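You operate a simulated robot arm through the tools that you are given. There is no shell and no other tool.

You are at the controls of a simulated robot arm. One attempt, no reset.

## Task
Unwrap the red bunch and put flowers and paper back.
Fine: both wings open; bunch in the empty lane, green paper in the empty bay; the papers in the rack stay.

The check looks at the end state, three seconds after you hand in, the way a careful person would. Anything else that was tipped, shoved, dropped, spilled or broken makes it a failure.

## Robot
A 6-joint arm with a two-finger parallel gripper, fixed in place. Base frame: the origin is at the foot of the arm, x ahead of it, y to its left, z up. Readings come in m, degrees, newtons and seconds.
Its first joint turns from -166.0 to 166.0 degrees. Payload 3.43 kg.
Tool frame: the origin (TCP) lies between the finger pads and is the grasp point; the fingertips stand 0.034 m ahead of it; z points along the fingers, y is the line along which they close. Largest opening 0.128 m; finger width 0.024, thickness 0.012; the body of the gripper, 0.048 by 0.13 m, starts 0.096 m behind the TCP.
Orientation is told as [roll, pitch, yaw] about the base's x, y, z axes, in that order, counted from this pose: with the fingers straight down and closing along the base's y, the tool's x points along the base's -x, its y along +y and its z along -z.

## Interface
- The arm moves only by the tool step_arm. Its argument "series" is a list of rows, each an object (a shift or turn left out is 0, a gripper value left out holds the last) with "dr": the turn, a rotation vector about the tool's x, y, z in degrees, a list of three; "translation": the shift along the tool's x, y, z in m, a list of three; "claw": the gripper command, from -1 (fully open) to 1 (shut), values between in proportion. In form: [{"dr": [ax, ay, az], "translation": [dx, dy, dz], "claw": claw}, ...]. A call has 1 to 20 rows; each row is the pose to reach, as a shift and turn from the pose commanded when the call began, along the tool's axes at that moment. Rows are played at 5 a second. More than 0.05 m and 8.6 degrees between two rows, or a gripper value outside its range, and nothing of the call is played. Where a pose cannot be reached the arm comes as near as it can. A force on the tool above 40 N (or 10 N above the force at the start of the call, whichever is more), or a blocked arm, ends the call early, and 0.2 s more pass. The fingers move at their own pace (about 0.153 m/s each) and stop on an object; they squeeze with about 32 N. The grip force told is the motor's: it shows also when the fingers shut on nothing. Time passes only in rows, and 0.2 s behind the last, so rows that repeat a pose let the fingers close. It gives the time, the measured TCP pose, the force on the tool (base axes), the opening and the grip force at its end, in the units of the frame above (readings bear some noise), with the torque about the TCP (base axes, N m) and any sound that the robot's microphone picked up.
- Cameras (640 x 400 px; columns grow to the right, rows downward): "scene" is fixed at [0.3991, 0.6502, 1.6284]; the picture's right is [-0.77, -0.64, 0.00], its down [-0.58, 0.70, -0.42] and it looks along [0.26, -0.32, -0.91] (base axes); focal length 327 px, centre (320, 200). "wrist" rides on the gripper at [0.076, -0.011, -0.16] in the tool frame; the picture's right is [0.15, 0.99, 0.00], its down [-0.88, 0.13, -0.46] and it looks along [-0.45, 0.07, 0.89] (tool axes); focal length 234 px, centre (320, 200). There is no depth. A picture from a camera that has moved, and an enlarged one, comes with that camera's place and axes in the base frame and with its lens.
- get_image(camera): a new picture of that camera. The clock stands still meanwhile.
- enlarge(camera, box): a new picture of the part [left, top, right, bottom] of that camera's present view, enlarged. The clock stands still meanwhile.
- close_job(): hands the job in; it is judged then, once.

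Places have to be worked out from the pictures, the camera data and where the tool is seen. Open the gripper and draw the arm clear of the work before you hand the job in, unless the task says otherwise.

The tools are called after "Call:" as name(argument=value, ...) on one line, values as JSON. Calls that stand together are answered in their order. step_arm: Moves the arm, as the interface text tells. Its arguments: {"type":"object","properties":{"series":{"type":"array","items":{"type":"object","properties":{"dr":{"type":"array","items":{"type":"number"}},"translation":{"type":"array","items":{"type":"number"}},"claw":{"type":"number"}}}}},"required":["series"]} The other tools are called the same way: get_image (camera) takes a picture; enlarge (camera, box) takes an enlarged picture of a part of a camera's view; close_job () hands the job in.

At the start:

```text
clock: 0.0
tcp_pos: [0.6166, 0.2964, 1.1467]
ee_rot: [-0.1, 0.0, 0.0]
wrist_force: [-0.8, -0.2, -0.3]
wrist_torque: [0.04, 0.01, 0.02]
opening: 0.1279
finger_force: 0.1
```

scene: 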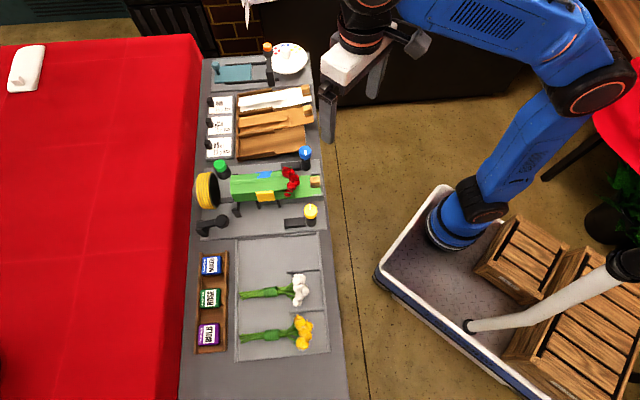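
wrist: 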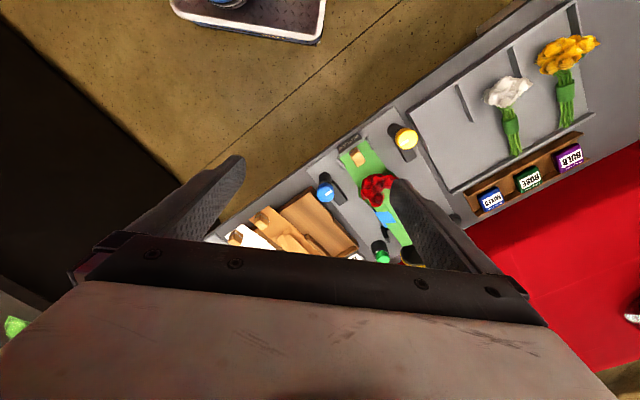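

I start by looking closely at the work area; the red bunch seems to lie on a green paper in the middle of the bench.

Call:
enlarge(camera="scene", box=[180, 140, 340, 240])

Call:
enlarge(camera="scene", box=[190, 30, 350, 130])

Call:
enlarge(camera="scene", box=[180, 220, 350, 370])

Call:
enlarge(camera="wrist", box=[200, 100, 480, 275])

```text
4.00 times, centred on (260, 190) of scene
camera zoom: at [0.3991, 0.6502, 1.6284], right [-0.77, -0.64, 0.0], down [-0.58, 0.7, -0.42], along [0.26, -0.32, -0.91], focal length 1306 px, centre (560, 240)
```

zoom: 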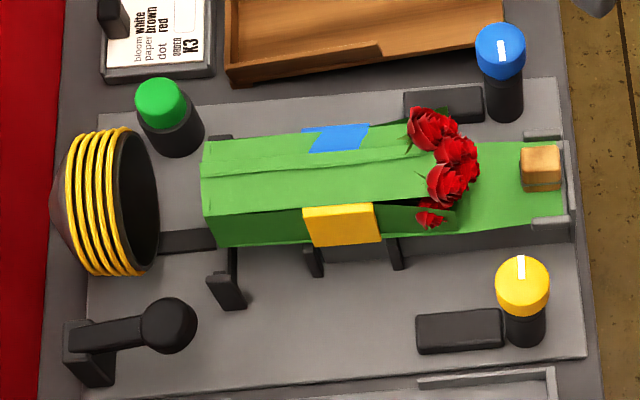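

```text
4.00 times, centred on (270, 80) of scene
camera zoom: at [0.3991, 0.6502, 1.6284], right [-0.77, -0.64, 0.0], down [-0.58, 0.7, -0.42], along [0.26, -0.32, -0.91], focal length 1306 px, centre (520, 680)
```

zoom: 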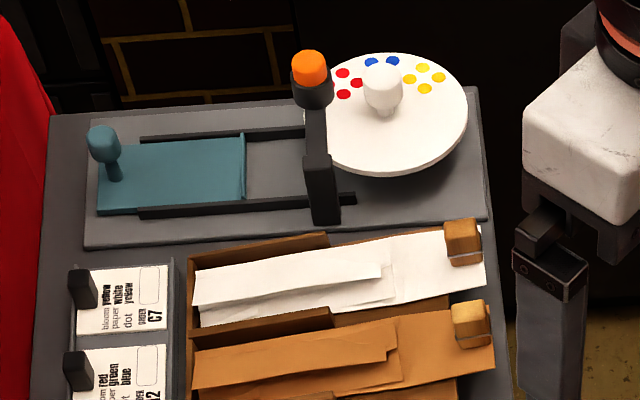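

```text
2.67 times, centred on (265, 295) of scene
camera zoom: at [0.3991, 0.6502, 1.6284], right [-0.77, -0.64, 0.0], down [-0.58, 0.7, -0.42], along [0.26, -0.32, -0.91], focal length 871 px, centre (467, -53)
```

zoom: 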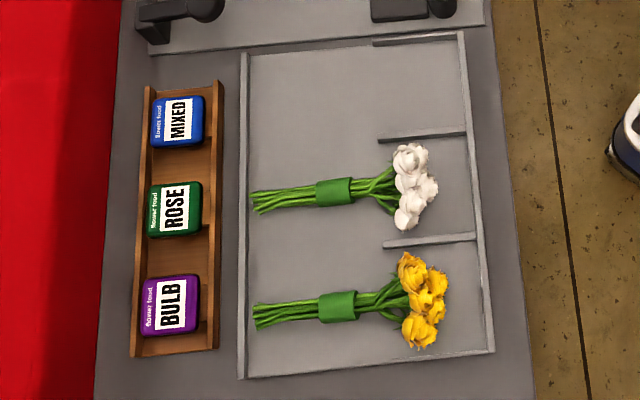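

```text
2.29 times, centred on (340, 188) of wrist
camera zoom: at [0.5385, 0.2851, 1.3058], right [-0.15, 0.99, 0.0], down [0.88, 0.13, 0.46], along [0.45, 0.07, -0.89], focal length 535 px, centre (274, 229)
```

zoom: 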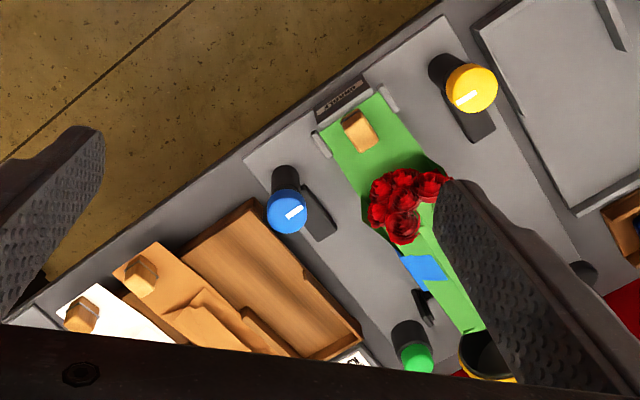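

The bench runs at 45° to the base axes. The blue knob top works out near (0.716, 0.323, 0.92), the yellow near (0.602, 0.436, 0.92), and the paper lies between them pointing outward. I'll yaw 45° to line up with the bench and hover high for a closer look.

Call:
step_arm(series=[{"dr": [0, 0, -8], "translation": [-0.005, 0.011, 0.008]}, {"dr": [0, 0, -16], "translation": [-0.01, 0.022, 0.016]}, {"dr": [0, 0, -24], "translation": [-0.015, 0.035, 0.024]}, {"dr": [0, 0, -32], "translation": [-0.02, 0.047, 0.032]}, {"dr": [0, 0, -39], "translation": [-0.025, 0.058, 0.04]}, {"dr": [0, 0, -45], "translation": [-0.029, 0.067, 0.047]}, {"dr": [0, 0, -45], "translation": [-0.029, 0.067, 0.047]}])

```text
clock: 1.6
tcp_pos: [0.6442, 0.3618, 1.0992]
ee_rot: [0.0, 0.0, 45.0]
wrist_force: [0.0, -0.3, 0.1]
wrist_torque: [0.02, -0.01, -0.02]
opening: 0.128
finger_force: 0.1
```

The arm went where asked. Now pictures from both cameras.

Call:
get_image(camera="wrist")

Call:
get_image(camera="scene")

Call:
enlarge(camera="wrist", box=[220, 60, 420, 260])

```text
taken
camera wrist: at [0.5977, 0.3018, 1.2581], right [-0.8, 0.6, 0.0], down [0.53, 0.71, 0.46], along [0.27, 0.37, -0.89], focal length 234 px, centre (320, 200)
```

wrist: 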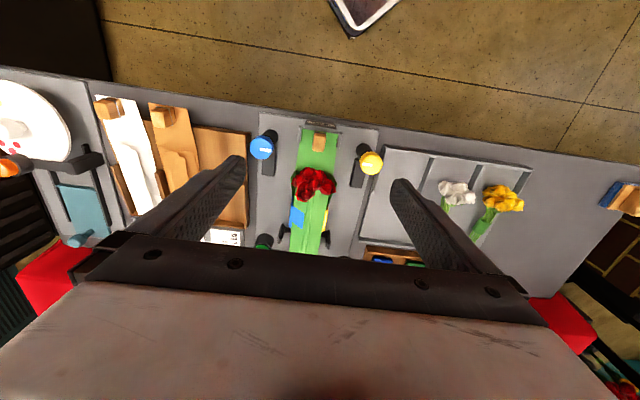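

```text
taken
```

scene: 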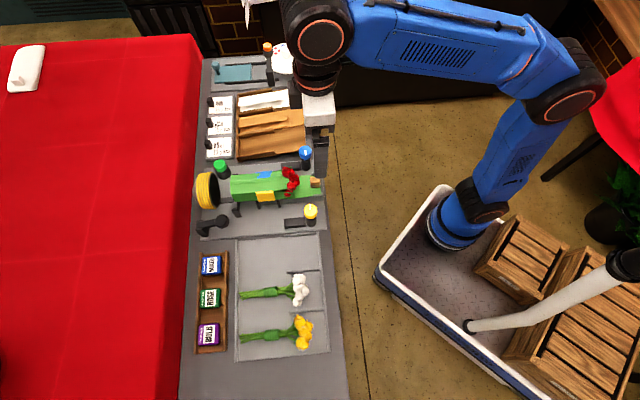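

```text
2.00 times, centred on (320, 160) of wrist
camera zoom: at [0.5977, 0.3018, 1.2581], right [-0.8, 0.6, 0.0], down [0.53, 0.71, 0.46], along [0.27, 0.37, -0.89], focal length 468 px, centre (320, 280)
```

zoom: 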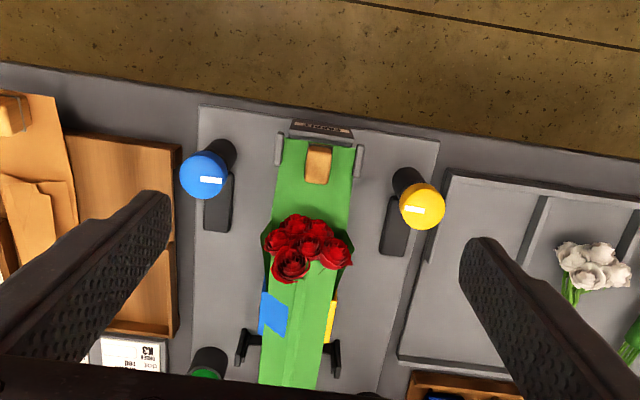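

The enlarged pictures seem to be freshly rendered, so I zoom in harder on the station details: knobs, wing tabs, green button, lever and stop.

Call:
enlarge(camera="scene", box=[226, 162, 306, 212])

Call:
enlarge(camera="scene", box=[190, 155, 254, 245])

Call:
enlarge(camera="scene", box=[275, 140, 335, 235])

Call:
enlarge(camera="wrist", box=[240, 110, 400, 260])

Call:
enlarge(camera="scene", box=[200, 80, 330, 165])

```text
8.00 times, centred on (266, 187) of scene
camera zoom: at [0.3991, 0.6502, 1.6284], right [-0.77, -0.64, 0.0], down [-0.58, 0.7, -0.42], along [0.26, -0.32, -0.91], focal length 2613 px, centre (752, 304)
```

zoom: 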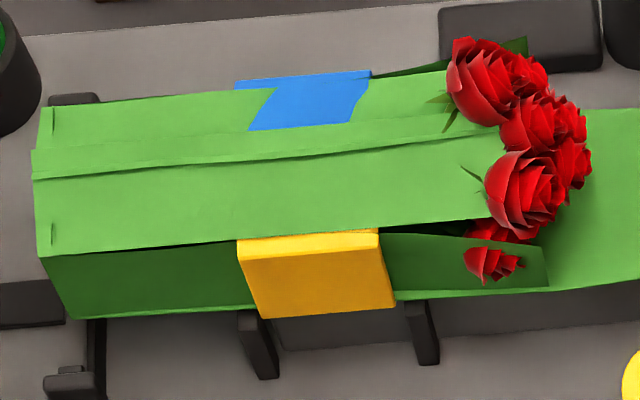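

```text
4.44 times, centred on (222, 200) of scene
camera zoom: at [0.3991, 0.6502, 1.6284], right [-0.77, -0.64, 0.0], down [-0.58, 0.7, -0.42], along [0.26, -0.32, -0.91], focal length 1451 px, centre (756, 200)
```

zoom: 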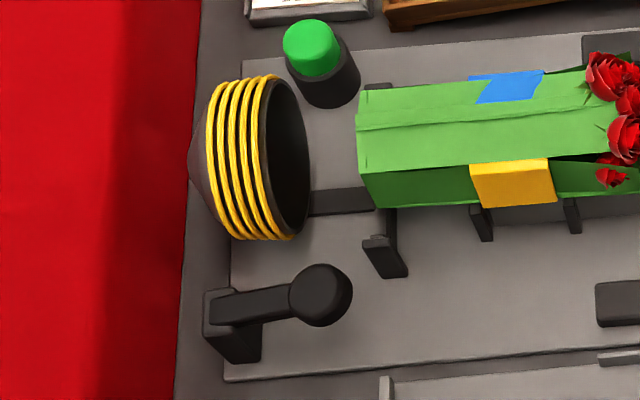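

```text
4.21 times, centred on (305, 188) of scene
camera zoom: at [0.3991, 0.6502, 1.6284], right [-0.77, -0.64, 0.0], down [-0.58, 0.7, -0.42], along [0.26, -0.32, -0.91], focal length 1375 px, centre (383, 253)
```

zoom: 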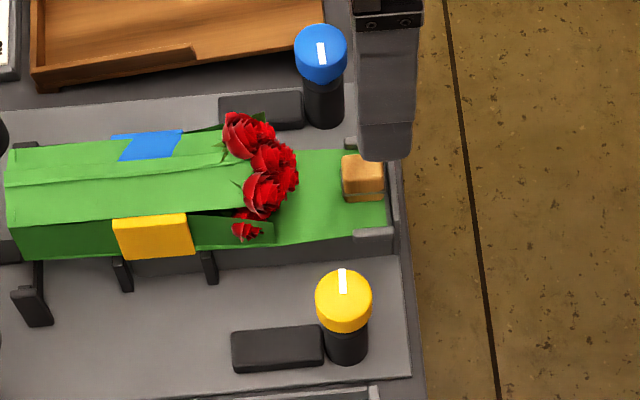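

```text
2.67 times, centred on (320, 185) of wrist
camera zoom: at [0.5977, 0.3018, 1.2581], right [-0.8, 0.6, 0.0], down [0.53, 0.71, 0.46], along [0.27, 0.37, -0.89], focal length 624 px, centre (320, 240)
```

zoom: 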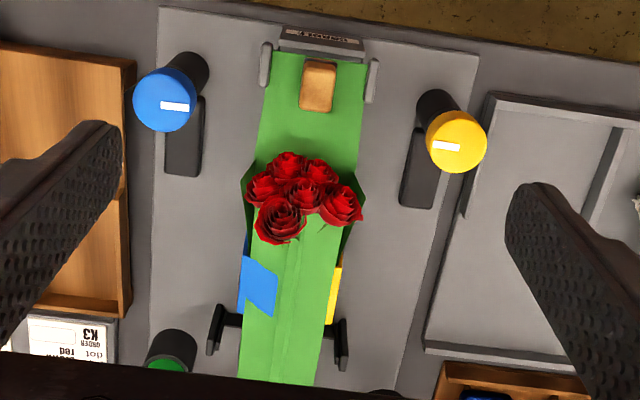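

```text
4.71 times, centred on (265, 122) of scene
camera zoom: at [0.3991, 0.6502, 1.6284], right [-0.77, -0.64, 0.0], down [-0.58, 0.7, -0.42], along [0.26, -0.32, -0.91], focal length 1537 px, centre (579, 565)
```

zoom: 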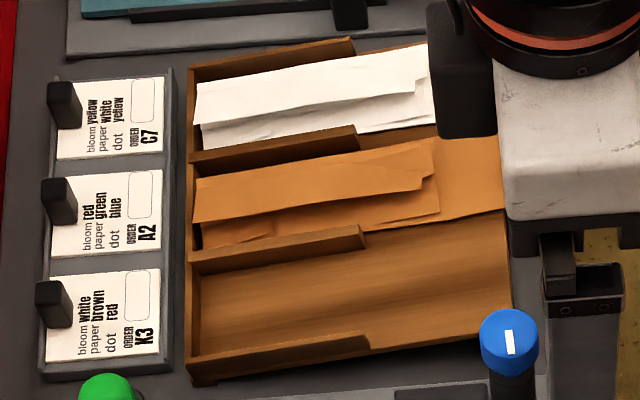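

Both knob pointers aim at the paper, and each wing carries a matching blue or yellow tab, so the knobs may drive the wings. I want to see the blue side wall and mechanism from the rack side, so I turn to yaw 135 above there, staying high.

Call:
step_arm(series=[{"dr": [0, 0, -7.5], "translation": [-0.01, -0.008, 0.002]}, {"dr": [0, 0, -15], "translation": [-0.02, -0.016, 0.003]}, {"dr": [0, 0, -22.5], "translation": [-0.03, -0.024, 0.005]}, {"dr": [0, 0, -30], "translation": [-0.04, -0.032, 0.006]}, {"dr": [0, 0, -37.5], "translation": [-0.05, -0.04, 0.008]}, {"dr": [0, 0, -45], "translation": [-0.06, -0.048, 0.01]}, {"dr": [0, 0, -52.5], "translation": [-0.07, -0.056, 0.011]}, {"dr": [0, 0, -60], "translation": [-0.08, -0.064, 0.013]}, {"dr": [0, 0, -67.5], "translation": [-0.09, -0.072, 0.015]}, {"dr": [0, 0, -75], "translation": [-0.1, -0.08, 0.017]}, {"dr": [0, 0, -82.5], "translation": [-0.11, -0.088, 0.018]}, {"dr": [0, 0, -90], "translation": [-0.119, -0.095, 0.019]}, {"dr": [0, 0, -90], "translation": [-0.119, -0.095, 0.019]}])

Call:
get_image(camera="wrist")

Call:
enlarge(camera="wrist", box=[200, 100, 440, 250])

```text
clock: 4.4
tcp_pos: [0.7979, 0.378, 1.0806]
ee_rot: [0.0, 0.0, 135.1]
wrist_force: [-0.7, 0.8, 0.0]
wrist_torque: [-0.05, 0.02, 0.01]
opening: 0.128
finger_force: 0.1
```

```text
taken
camera wrist: at [0.8571, 0.334, 1.2395], right [-0.6, -0.8, 0.0], down [-0.72, 0.53, 0.46], along [-0.37, 0.27, -0.89], focal length 234 px, centre (320, 200)
```

wrist: 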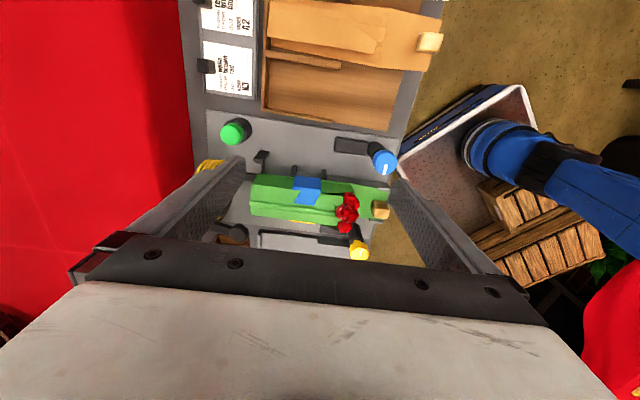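

```text
2.67 times, centred on (320, 175) of wrist
camera zoom: at [0.8571, 0.334, 1.2395], right [-0.6, -0.8, 0.0], down [-0.72, 0.53, 0.46], along [-0.37, 0.27, -0.89], focal length 624 px, centre (320, 267)
```

zoom: 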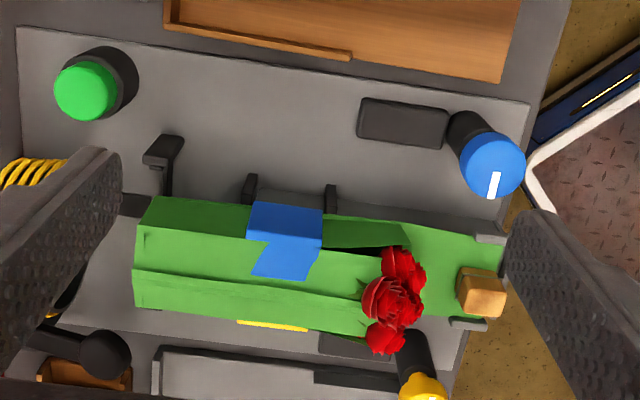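

The blue side wall with its tab is visible now. I zoom in to tell which wing lies on top and how the mechanism grips the paper.

Call:
enlarge(camera="wrist", box=[240, 150, 350, 230])

Call:
enlarge(camera="scene", box=[226, 165, 262, 205])

Call:
enlarge(camera="scene", box=[256, 165, 300, 205])

Call:
enlarge(camera="wrist", box=[320, 130, 410, 270])

```text
5.00 times, centred on (295, 190) of wrist
camera zoom: at [0.8571, 0.334, 1.2395], right [-0.6, -0.8, 0.0], down [-0.72, 0.53, 0.46], along [-0.37, 0.27, -0.89], focal length 1171 px, centre (445, 250)
```

zoom: 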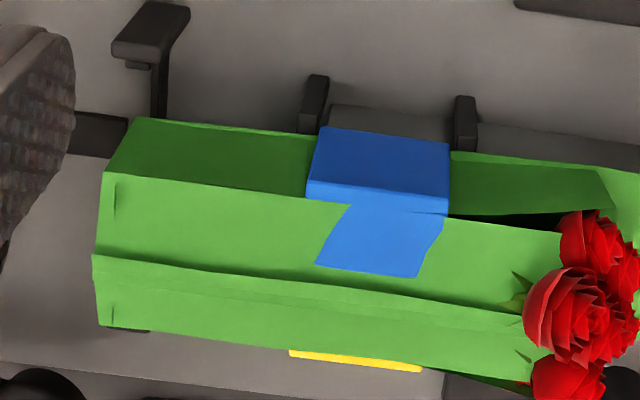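

```text
10.00 times, centred on (244, 185) of scene
camera zoom: at [0.3991, 0.6502, 1.6284], right [-0.77, -0.64, 0.0], down [-0.58, 0.7, -0.42], along [0.26, -0.32, -0.91], focal length 3266 px, centre (1080, 350)
```

zoom: 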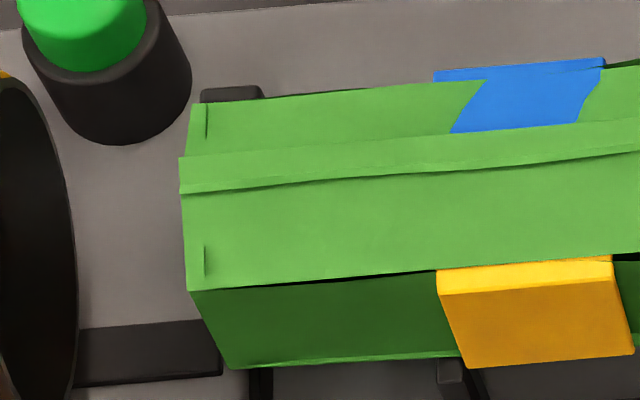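

```text
10.00 times, centred on (278, 185) of scene
camera zoom: at [0.3991, 0.6502, 1.6284], right [-0.77, -0.64, 0.0], down [-0.58, 0.7, -0.42], along [0.26, -0.32, -0.91], focal length 3266 px, centre (740, 350)
```

zoom: 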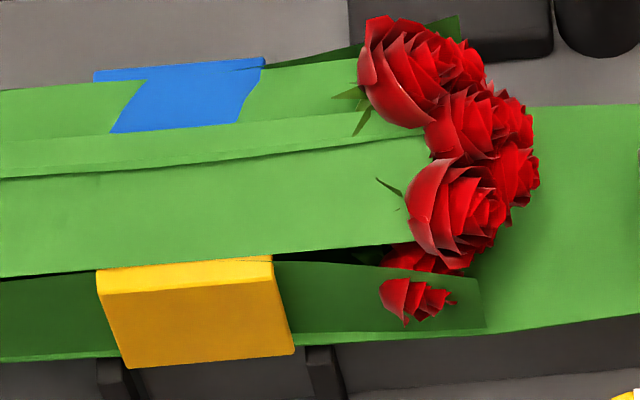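

```text
2.86 times, centred on (365, 200) of wrist
camera zoom: at [0.8571, 0.334, 1.2395], right [-0.6, -0.8, 0.0], down [-0.72, 0.53, 0.46], along [-0.37, 0.27, -0.89], focal length 669 px, centre (191, 200)
```

zoom: 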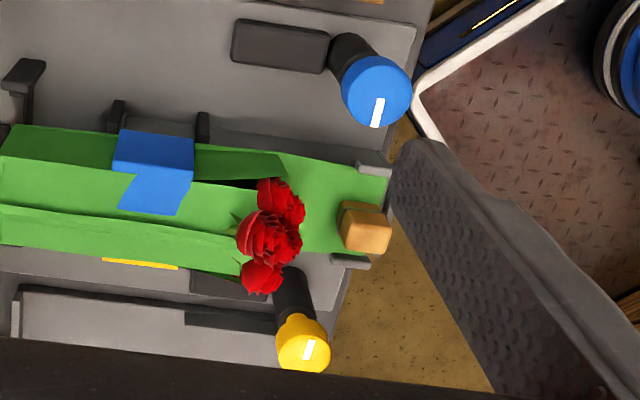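

Triangulating the flap edges gives a roof shape. The free edge near a≈-0.202 stands about 5 mm proud on the blue side, so the yellow wing seems to lie on top of the blue one. I zoom on the knobs and their surroundings for marks.

Call:
enlarge(camera="scene", box=[278, 196, 326, 236])

Call:
enlarge(camera="scene", box=[278, 138, 326, 178])

Call:
enlarge(camera="wrist", box=[320, 130, 400, 180])

Call:
enlarge(camera="wrist", box=[190, 105, 290, 185])

Call:
enlarge(camera="scene", box=[226, 195, 306, 235])

```text
10.00 times, centred on (302, 216) of scene
camera zoom: at [0.3991, 0.6502, 1.6284], right [-0.77, -0.64, 0.0], down [-0.58, 0.7, -0.42], along [0.26, -0.32, -0.91], focal length 3266 px, centre (500, 40)
```

zoom: 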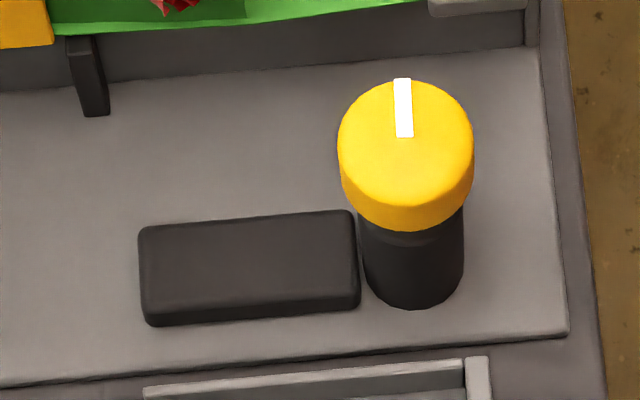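

```text
10.00 times, centred on (302, 158) of scene
camera zoom: at [0.3991, 0.6502, 1.6284], right [-0.77, -0.64, 0.0], down [-0.58, 0.7, -0.42], along [0.26, -0.32, -0.91], focal length 3266 px, centre (500, 620)
```

zoom: 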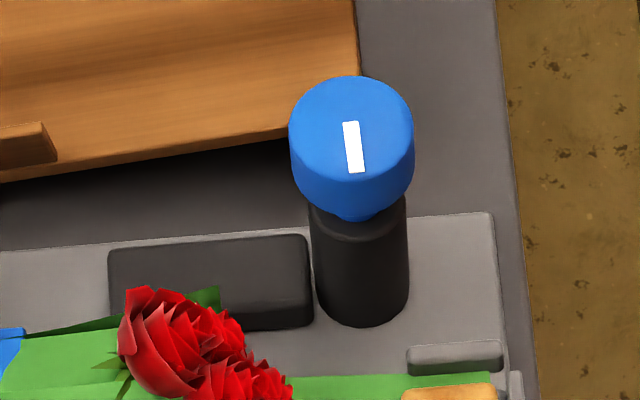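

```text
8.00 times, centred on (360, 155) of wrist
camera zoom: at [0.8571, 0.334, 1.2395], right [-0.6, -0.8, 0.0], down [-0.72, 0.53, 0.46], along [-0.37, 0.27, -0.89], focal length 1873 px, centre (0, 560)
```

zoom: 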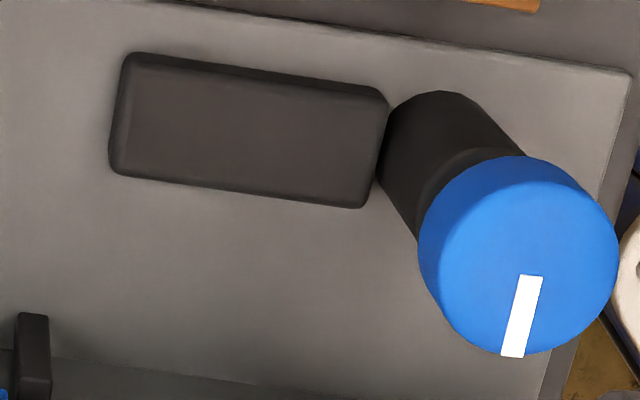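

```text
5.00 times, centred on (240, 145) of wrist
camera zoom: at [0.8571, 0.334, 1.2395], right [-0.6, -0.8, 0.0], down [-0.72, 0.53, 0.46], along [-0.37, 0.27, -0.89], focal length 1171 px, centre (720, 475)
```

zoom: 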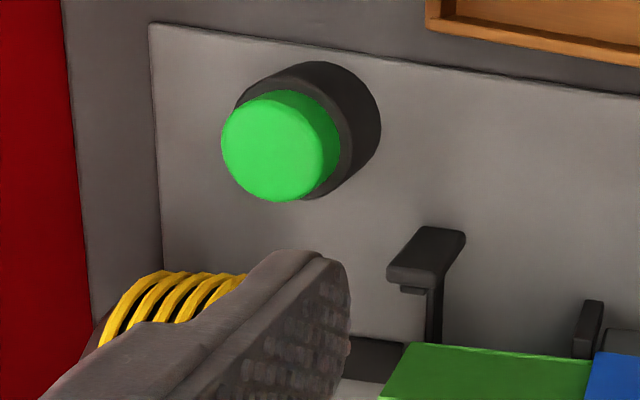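

```text
8.00 times, centred on (266, 215) of scene
camera zoom: at [0.3991, 0.6502, 1.6284], right [-0.77, -0.64, 0.0], down [-0.58, 0.7, -0.42], along [0.26, -0.32, -0.91], focal length 2613 px, centre (752, 80)
```

zoom: 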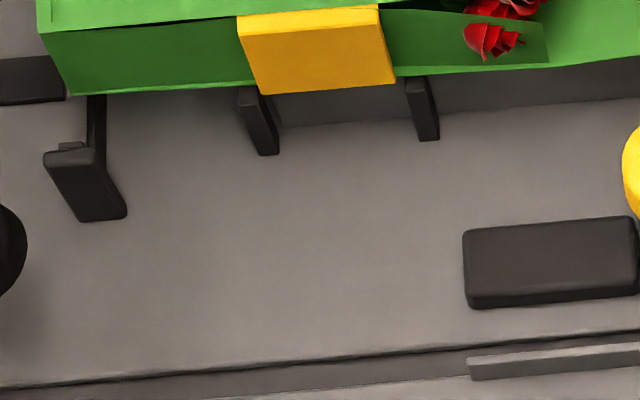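

The knobs look like rotary drives standing about 0.1 m tall: yellow at (0.601, 0.436), blue at (0.7185, 0.3245), cap tops near z 0.922 and about 32 mm across. The yellow wing seems to be on top, so I hover over the yellow knob first, yaw 45, with the gripper half open.

Call:
step_arm(series=[{"dr": [0, 0, 7.5], "translation": [-0.015, 0.008, 0.002], "claw": 0.0}, {"dr": [0, 0, 15], "translation": [-0.03, 0.016, 0.004]}, {"dr": [0, 0, 22.5], "translation": [-0.045, 0.025, 0.006]}, {"dr": [0, 0, 30], "translation": [-0.06, 0.033, 0.009]}, {"dr": [0, 0, 37.5], "translation": [-0.075, 0.041, 0.012]}, {"dr": [0, 0, 45], "translation": [-0.09, 0.049, 0.015]}, {"dr": [0, 0, 52.5], "translation": [-0.105, 0.057, 0.017]}, {"dr": [0, 0, 60], "translation": [-0.12, 0.066, 0.02]}, {"dr": [0, 0, 67.5], "translation": [-0.135, 0.074, 0.022]}, {"dr": [0, 0, 75], "translation": [-0.15, 0.082, 0.025]}, {"dr": [0, 0, 82.5], "translation": [-0.165, 0.09, 0.028]}, {"dr": [0, 0, 90], "translation": [-0.18, 0.098, 0.03]}, {"dr": [0, 0, 90], "translation": [-0.18, 0.098, 0.03]}])

Call:
get_image(camera="wrist")

Call:
enlarge(camera="scene", box=[240, 130, 400, 230])

```text
clock: 7.2
tcp_pos: [0.5976, 0.4365, 1.0502]
ee_rot: [0.0, 0.0, 44.9]
wrist_force: [0.7, 0.2, -0.4]
wrist_torque: [-0.02, -0.04, 0.03]
opening: 0.0639
finger_force: 0.1
```

```text
taken
camera wrist: at [0.5507, 0.3762, 1.2096], right [-0.8, 0.6, 0.0], down [0.53, 0.71, 0.46], along [0.27, 0.37, -0.89], focal length 234 px, centre (320, 200)
```

wrist: 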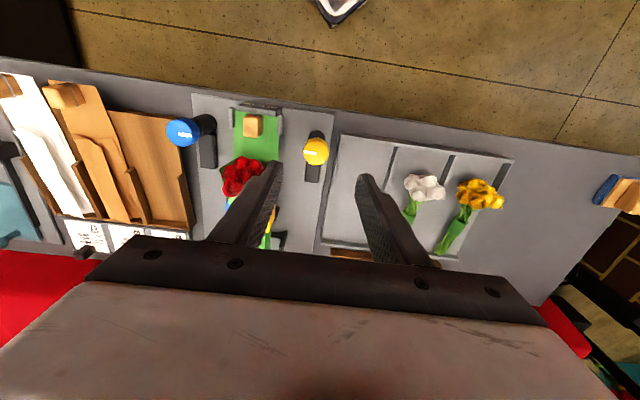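

```text
4.00 times, centred on (320, 180) of scene
camera zoom: at [0.3991, 0.6502, 1.6284], right [-0.77, -0.64, 0.0], down [-0.58, 0.7, -0.42], along [0.26, -0.32, -0.91], focal length 1306 px, centre (320, 280)
```

zoom: 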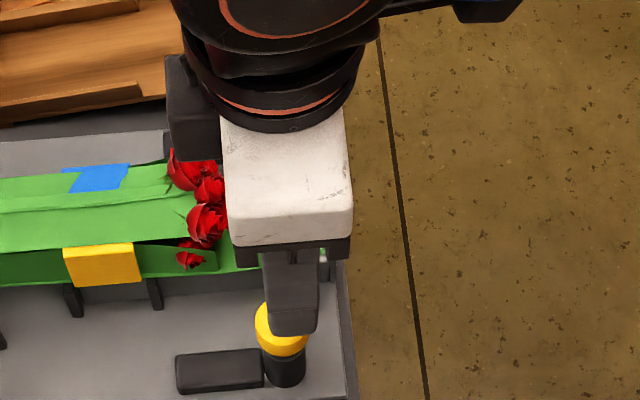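

The yellow knob projects to (0.600, 0.436), right under the open fingers. I descend so the pads straddle the cap, TCP at z 0.928, without closing yet.

Call:
step_arm(series=[{"translation": [-0.0013, -0.002, 0.03]}, {"translation": [-0.0013, -0.002, 0.06]}, {"translation": [-0.0013, -0.002, 0.085]}, {"translation": [-0.0013, -0.002, 0.105]}, {"translation": [-0.0013, -0.002, 0.122]}, {"translation": [-0.0013, -0.002, 0.122]}])

Call:
enlarge(camera="wrist", box=[220, 100, 420, 250])

Call:
enlarge(camera="scene", box=[270, 150, 350, 240])

```text
clock: 8.6
tcp_pos: [0.6022, 0.4372, 0.9297]
ee_rot: [-0.1, 0.0, 45.0]
wrist_force: [0.4, -0.3, 0.1]
wrist_torque: [0.0, 0.0, -0.03]
opening: 0.064
finger_force: 0.0
```

```text
2.67 times, centred on (320, 175) of wrist
camera zoom: at [0.5549, 0.376, 1.0878], right [-0.8, 0.6, 0.0], down [0.53, 0.71, 0.46], along [0.27, 0.37, -0.89], focal length 624 px, centre (320, 267)
```

zoom: 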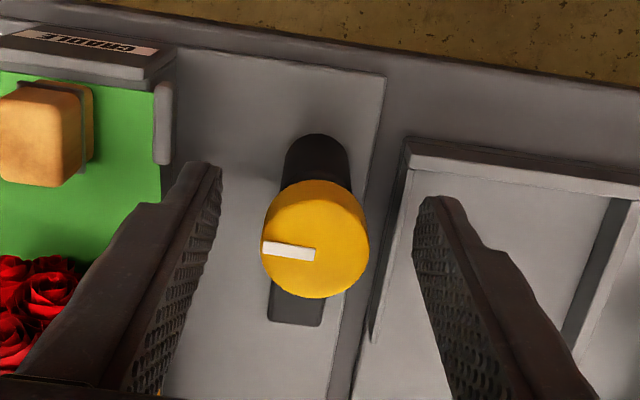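

```text
4.44 times, centred on (310, 195) of scene
camera zoom: at [0.3991, 0.6502, 1.6284], right [-0.77, -0.64, 0.0], down [-0.58, 0.7, -0.42], along [0.26, -0.32, -0.91], focal length 1451 px, centre (364, 222)
```

zoom: 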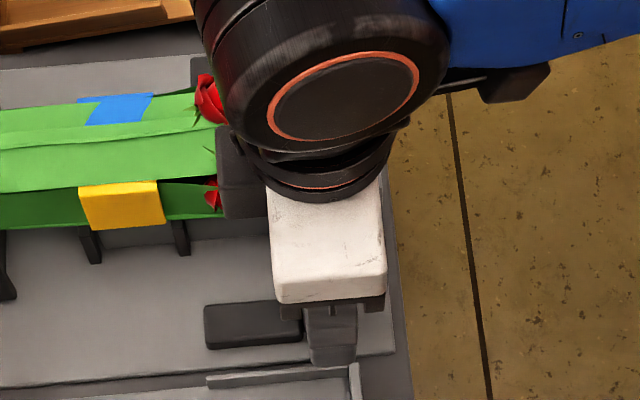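

The cap sits centred between the pads, pointer toward the cradle. I close on it gently and hold still.

Call:
step_arm(series=[{"claw": 0.3}, {"claw": 0.6}, {"claw": 0.9}, {"claw": 1.0}, {"claw": 1.0}])

Call:
enlarge(camera="wrist", box=[220, 100, 420, 250])

```text
clock: 9.8
tcp_pos: [0.603, 0.4361, 0.9286]
ee_rot: [0.0, 0.0, 44.9]
wrist_force: [13.5, -13.6, -1.3]
wrist_torque: [-0.32, -0.29, -0.01]
opening: 0.0314
finger_force: 45.4
```

```text
2.67 times, centred on (320, 175) of wrist
camera zoom: at [0.5557, 0.3752, 1.0879], right [-0.8, 0.6, 0.0], down [0.53, 0.71, 0.46], along [0.27, 0.37, -0.89], focal length 624 px, centre (320, 267)
```

zoom: 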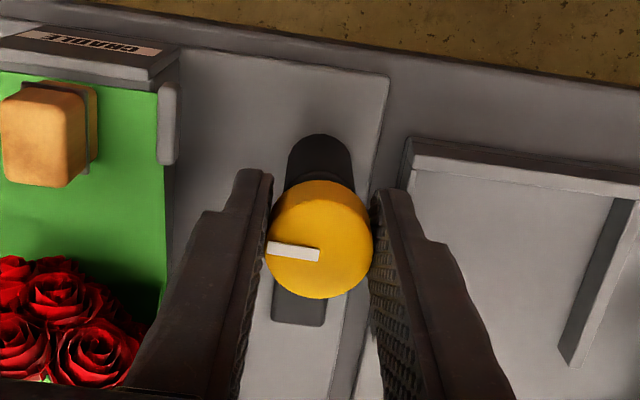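

Gripped at 31.4 mm, but there's about 19 N sideways toward −a, so the knob axis is a bit to that side. I shift the tool 2 mm that way to relieve it.

Call:
step_arm(series=[{"translation": [0, -0.001, 0]}, {"translation": [0, -0.002, 0]}, {"translation": [0, -0.002, 0]}])

```text
clock: 10.6
tcp_pos: [0.603, 0.4366, 0.9288]
ee_rot: [0.0, 0.0, 45.0]
wrist_force: [-0.3, -8.3, -10.5]
wrist_torque: [0.04, -0.08, 0.0]
opening: 0.0314
finger_force: 45.0
```

Side load is down to a few newtons. Now I try a small turn of 8° counter-clockwise (seen from above) and watch torque and the wing.

Call:
step_arm(series=[{"dr": [0, 0, -2]}, {"dr": [0, 0, -4]}, {"dr": [0, 0, -6]}, {"dr": [0, 0, -8]}, {"dr": [0, 0, -8]}])

Call:
enlarge(camera="wrist", box=[220, 100, 420, 250])

Call:
enlarge(camera="scene", box=[226, 162, 306, 212])

```text
clock: 11.8
tcp_pos: [0.6022, 0.4351, 0.9287]
ee_rot: [0.1, 0.0, 52.9]
wrist_force: [-19.0, -6.9, -15.7]
wrist_torque: [0.04, 0.36, 0.02]
opening: 0.0315
finger_force: 45.3
```

```text
2.67 times, centred on (320, 175) of wrist
camera zoom: at [0.5653, 0.3693, 1.088], right [-0.88, 0.48, 0.0], down [0.43, 0.78, 0.46], along [0.22, 0.4, -0.89], focal length 624 px, centre (320, 267)
```

zoom: 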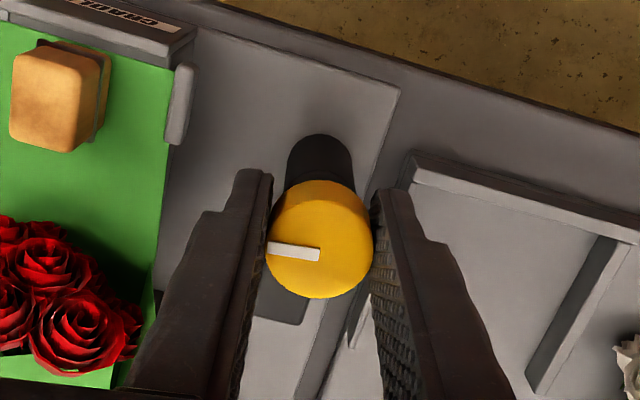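

```text
8.00 times, centred on (266, 187) of scene
camera zoom: at [0.3991, 0.6502, 1.6284], right [-0.77, -0.64, 0.0], down [-0.58, 0.7, -0.42], along [0.26, -0.32, -0.91], focal length 2613 px, centre (752, 304)
```

zoom: 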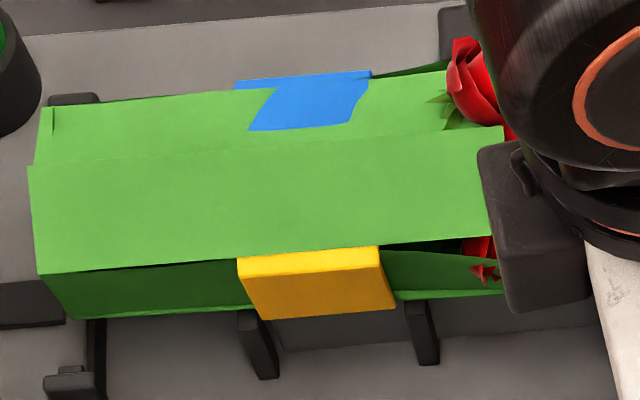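

The knob turned freely and the yellow wing lifted and moved outward, so the yellow wing is on top and counter-clockwise opens it. I shift about 2 mm to ease the side load and carry on turning another 24°.

Call:
step_arm(series=[{"dr": [0, 0, 0], "translation": [0.0016, 0.001, 0]}, {"dr": [0, 0, -4], "translation": [0.0016, 0.001, 0]}, {"dr": [0, 0, -8], "translation": [0.0016, 0.001, 0]}, {"dr": [0, 0, -12], "translation": [0.0016, 0.001, 0]}, {"dr": [0, 0, -16], "translation": [0.0016, 0.001, 0]}, {"dr": [0, 0, -20], "translation": [0.0016, 0.001, 0]}, {"dr": [0, 0, -24], "translation": [0.0016, 0.001, 0]}, {"dr": [0, 0, -24], "translation": [0.0016, 0.001, 0]}])

Call:
enlarge(camera="scene", box=[226, 162, 306, 212])

Call:
enlarge(camera="wrist", box=[100, 50, 420, 250])

```text
clock: 13.6
tcp_pos: [0.6035, 0.4367, 0.9285]
ee_rot: [-0.2, -0.1, 77.0]
wrist_force: [14.3, 5.9, 0.6]
wrist_torque: [-0.67, -0.18, -0.02]
opening: 0.0315
finger_force: 44.4
stopped in row 8: the force on the tool passed its limit at 41 N (the readings are from after the stop); the commanded pose is now the measured one
```

```text
8.00 times, centred on (266, 187) of scene
camera zoom: at [0.3991, 0.6502, 1.6284], right [-0.77, -0.64, 0.0], down [-0.58, 0.7, -0.42], along [0.26, -0.32, -0.91], focal length 2613 px, centre (752, 304)
```

zoom: 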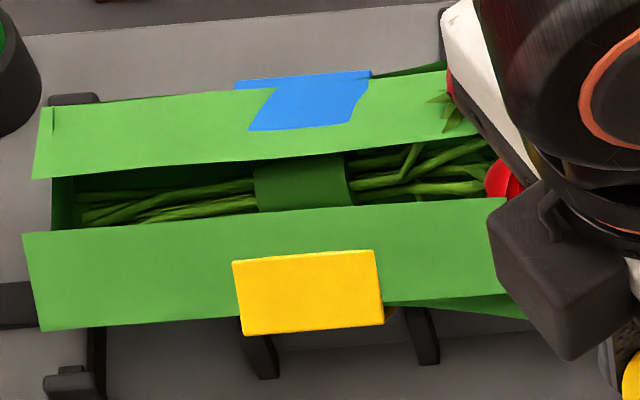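

```text
2.00 times, centred on (260, 150) of wrist
camera zoom: at [0.5956, 0.3595, 1.0878], right [-1.0, 0.08, 0.0], down [0.07, 0.89, 0.46], along [0.04, 0.46, -0.89], focal length 468 px, centre (440, 300)
```

zoom: 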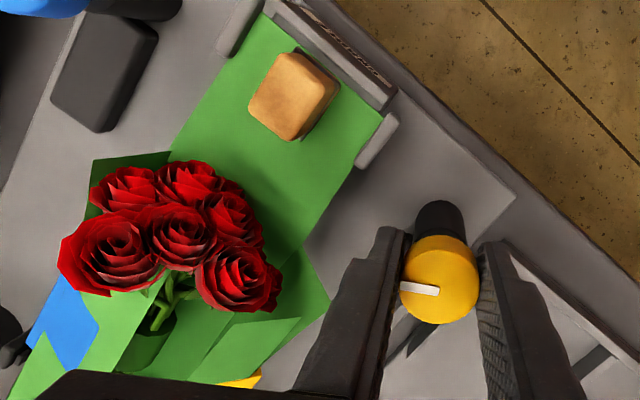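

The yellow wing now stands clearly open by roughly the knob angle, and the stems are visible. The stop was only side load from being slightly off the knob's axis. I'll release and re-grip to reset the load before turning further, keeping the same yaw.

Call:
step_arm(series=[{"claw": 0.6}, {"claw": 0.3}, {"claw": 0.3}, {"claw": 0.3}])

Call:
enlarge(camera="wrist", box=[220, 100, 420, 250])

Call:
enlarge(camera="scene", box=[226, 162, 306, 212])

```text
clock: 14.6
tcp_pos: [0.6014, 0.4344, 0.9297]
ee_rot: [-0.1, -0.1, 77.1]
wrist_force: [-0.1, 0.6, -0.3]
wrist_torque: [-0.03, -0.02, 0.03]
opening: 0.0448
finger_force: 0.1
```

```text
2.67 times, centred on (320, 175) of wrist
camera zoom: at [0.5948, 0.3591, 1.0883], right [-1.0, 0.08, 0.0], down [0.07, 0.89, 0.46], along [0.04, 0.46, -0.89], focal length 624 px, centre (320, 267)
```

zoom: 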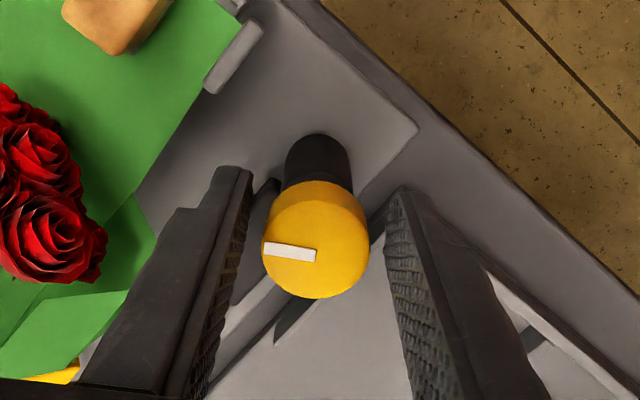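

```text
8.00 times, centred on (266, 187) of scene
camera zoom: at [0.3991, 0.6502, 1.6284], right [-0.77, -0.64, 0.0], down [-0.58, 0.7, -0.42], along [0.26, -0.32, -0.91], focal length 2613 px, centre (752, 304)
```

zoom: 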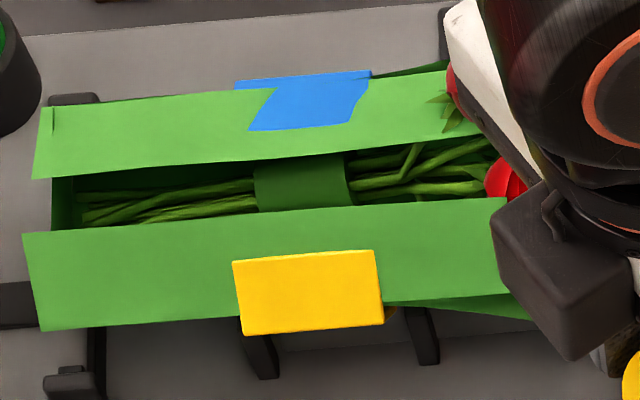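

The knob holds its place when let go, so I can work in bites. It reads about (0.603, 0.4355), so I recentre by ~1.5 mm and close again.

Call:
step_arm(series=[{"translation": [-0.0012, -0.0012, 0]}, {"translation": [-0.0012, -0.0012, 0]}, {"translation": [-0.0012, -0.0012, 0], "claw": 0.6}, {"translation": [-0.0012, -0.0012, 0], "claw": 1.0}, {"translation": [-0.0012, -0.0012, 0], "claw": 1.0}, {"translation": [-0.0012, -0.0012, 0], "claw": 1.0}])

```text
clock: 16.0
tcp_pos: [0.6034, 0.435, 0.9296]
ee_rot: [0.0, 0.0, 76.9]
wrist_force: [-8.3, 0.4, -3.5]
wrist_torque: [-0.06, 0.2, 0.02]
opening: 0.0315
finger_force: 45.3
```

Side load is only about 8 N now. I turn another 28° counter-clockwise with a tiny correction.

Call:
step_arm(series=[{"dr": [0, 0, -4], "translation": [0.0001, 0.0006, 0]}, {"dr": [0, 0, -8], "translation": [0.0001, 0.0006, 0]}, {"dr": [0, 0, -12], "translation": [0.0001, 0.0006, 0]}, {"dr": [0, 0, -16], "translation": [0.0001, 0.0006, 0]}, {"dr": [0, 0, -20], "translation": [0.0001, 0.0006, 0]}, {"dr": [0, 0, -24], "translation": [0.0001, 0.0006, 0]}, {"dr": [0, 0, -28], "translation": [0.0001, 0.0006, 0]}, {"dr": [0, 0, -28], "translation": [0.0001, 0.0006, 0]}])

Call:
enlarge(camera="scene", box=[226, 162, 306, 212])

Call:
get_image(camera="wrist")

```text
clock: 17.8
tcp_pos: [0.6039, 0.4363, 0.9296]
ee_rot: [0.0, 0.0, 105.1]
wrist_force: [3.9, -5.9, -9.5]
wrist_torque: [0.06, 0.04, 0.03]
opening: 0.0312
finger_force: 44.6
```

```text
8.00 times, centred on (266, 187) of scene
camera zoom: at [0.3991, 0.6502, 1.6284], right [-0.77, -0.64, 0.0], down [-0.58, 0.7, -0.42], along [0.26, -0.32, -0.91], focal length 2613 px, centre (752, 304)
```

zoom: 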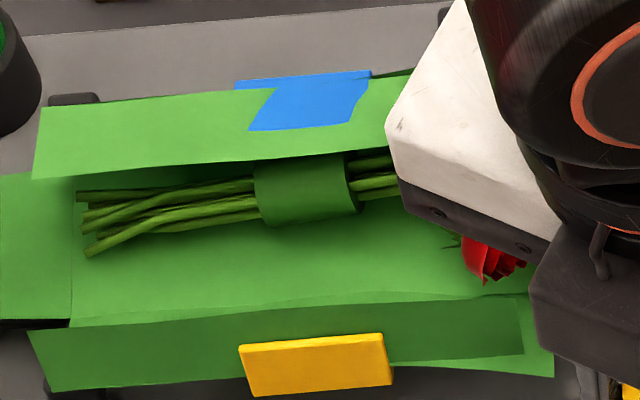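

```text
taken
camera wrist: at [0.6332, 0.3664, 1.0883], right [-0.92, -0.4, 0.0], down [-0.36, 0.82, 0.46], along [-0.18, 0.42, -0.89], focal length 234 px, centre (320, 200)
```

wrist: 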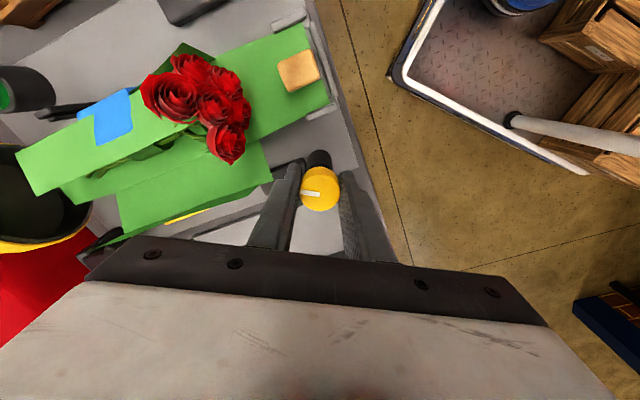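

About 60° turned, and the wing wall now leans well outward. I turn on another 20° and check for a stop.

Call:
step_arm(series=[{"dr": [0, 0, -4]}, {"dr": [0, 0, -8]}, {"dr": [0, 0, -12]}, {"dr": [0, 0, -16]}, {"dr": [0, 0, -20]}, {"dr": [0, 0, -20]}])

Call:
enlarge(camera="scene", box=[220, 162, 310, 222])

Call:
enlarge(camera="wrist", box=[60, 0, 400, 250])

```text
clock: 19.2
tcp_pos: [0.6047, 0.4355, 0.9294]
ee_rot: [-0.2, 0.0, 125.1]
wrist_force: [16.4, -5.0, -16.2]
wrist_torque: [-0.13, -0.37, 0.02]
opening: 0.0316
finger_force: 45.5
```

```text
6.67 times, centred on (265, 192) of scene
camera zoom: at [0.3991, 0.6502, 1.6284], right [-0.77, -0.64, 0.0], down [-0.58, 0.7, -0.42], along [0.26, -0.32, -0.91], focal length 2177 px, centre (687, 253)
```

zoom: 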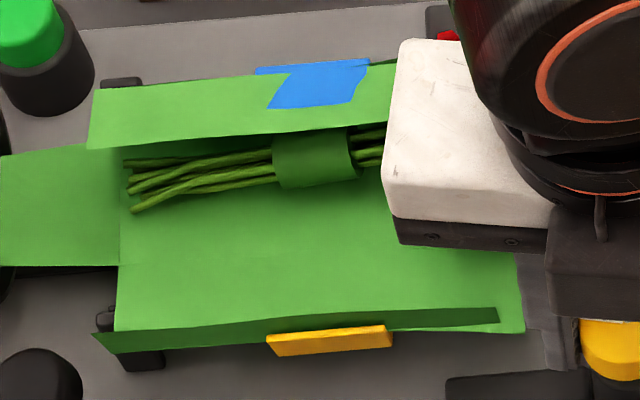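

```text
1.60 times, centred on (230, 125) of wrist
camera zoom: at [0.6556, 0.3811, 1.0884], right [-0.73, -0.69, 0.0], down [-0.61, 0.65, 0.46], along [-0.31, 0.33, -0.89], focal length 375 px, centre (464, 320)
```

zoom: 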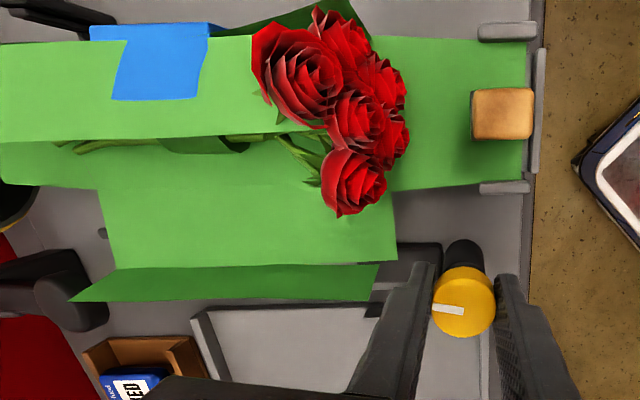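

Nearly flat now at 80°. I turn 10° more and watch the z torque for an end stop.

Call:
step_arm(series=[{"dr": [0, 0, -3], "translation": [0.001, -0.001, 0]}, {"dr": [0, 0, -6], "translation": [0.001, -0.001, 0]}, {"dr": [0, 0, -8], "translation": [0.001, -0.001, 0]}, {"dr": [0, 0, -10], "translation": [0.001, -0.001, 0]}, {"dr": [0, 0, -10], "translation": [0.001, -0.001, 0]}])

Call:
enlarge(camera="scene", box=[210, 162, 310, 222])

Call:
enlarge(camera="wrist", box=[60, 0, 400, 250])

```text
clock: 20.4
tcp_pos: [0.6045, 0.4366, 0.9286]
ee_rot: [-0.1, 0.0, 135.1]
wrist_force: [-4.4, 6.2, -17.1]
wrist_torque: [0.47, 0.42, 0.03]
opening: 0.0317
finger_force: 45.0
```

```text
6.40 times, centred on (260, 192) of scene
camera zoom: at [0.3991, 0.6502, 1.6284], right [-0.77, -0.64, 0.0], down [-0.58, 0.7, -0.42], along [0.26, -0.32, -0.91], focal length 2090 px, centre (704, 251)
```

zoom: 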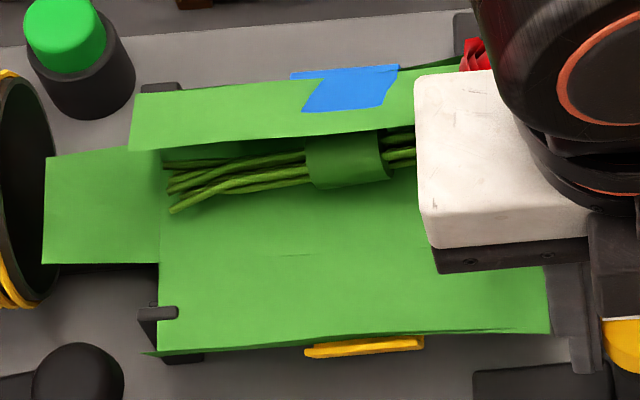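

```text
1.60 times, centred on (230, 125) of wrist
camera zoom: at [0.6648, 0.3912, 1.0884], right [-0.59, -0.8, 0.0], down [-0.72, 0.53, 0.46], along [-0.36, 0.27, -0.89], focal length 375 px, centre (464, 320)
```

zoom: 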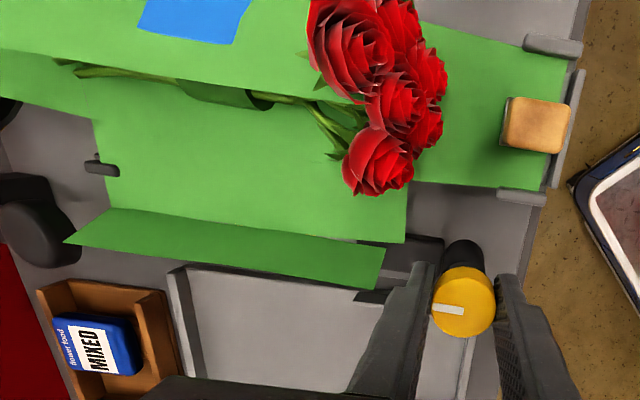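

The yellow wing's wall is level and a small black catch seems to overlap its far edge. I zoom there to see whether it's latched.

Call:
enlarge(camera="scene", box=[226, 200, 250, 224])

Call:
enlarge(camera="wrist", box=[60, 60, 160, 140])

Call:
enlarge(camera="scene", box=[226, 165, 250, 185])

```text
16.00 times, centred on (238, 212) of scene
camera zoom: at [0.3991, 0.6502, 1.6284], right [-0.77, -0.64, 0.0], down [-0.58, 0.7, -0.42], along [0.26, -0.32, -0.91], focal length 5225 px, centre (1632, 8)
```

zoom: 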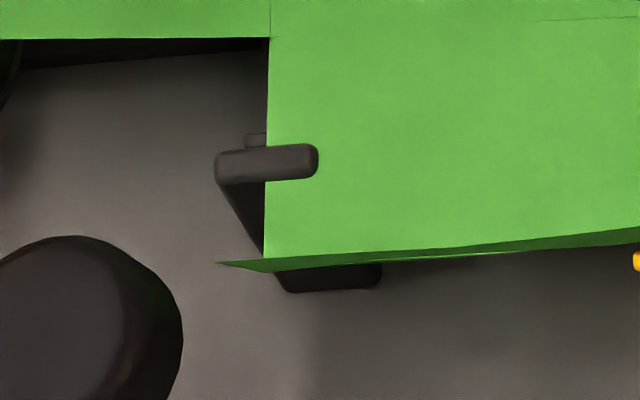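

```text
5.00 times, centred on (110, 100) of wrist
camera zoom: at [0.6648, 0.3912, 1.0884], right [-0.59, -0.8, 0.0], down [-0.72, 0.53, 0.46], along [-0.36, 0.27, -0.89], focal length 1171 px, centre (1370, 700)
```

zoom: 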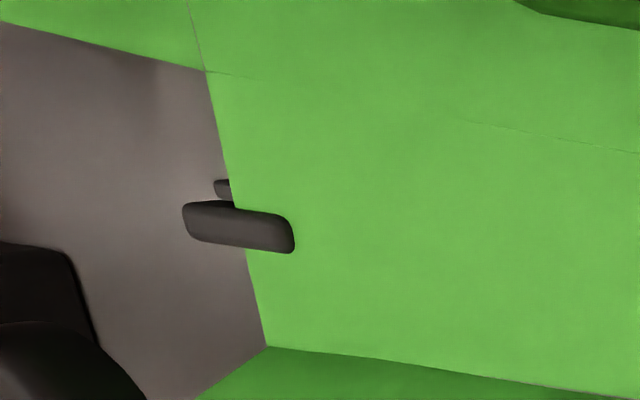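

```text
16.00 times, centred on (238, 175) of scene
camera zoom: at [0.3991, 0.6502, 1.6284], right [-0.77, -0.64, 0.0], down [-0.58, 0.7, -0.42], along [0.26, -0.32, -0.91], focal length 5225 px, centre (1632, 600)
```

zoom: 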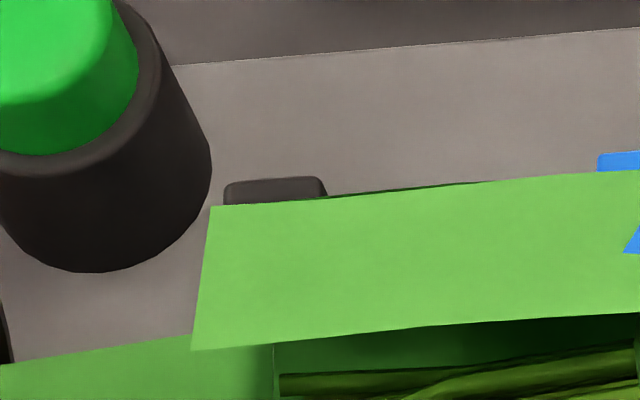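

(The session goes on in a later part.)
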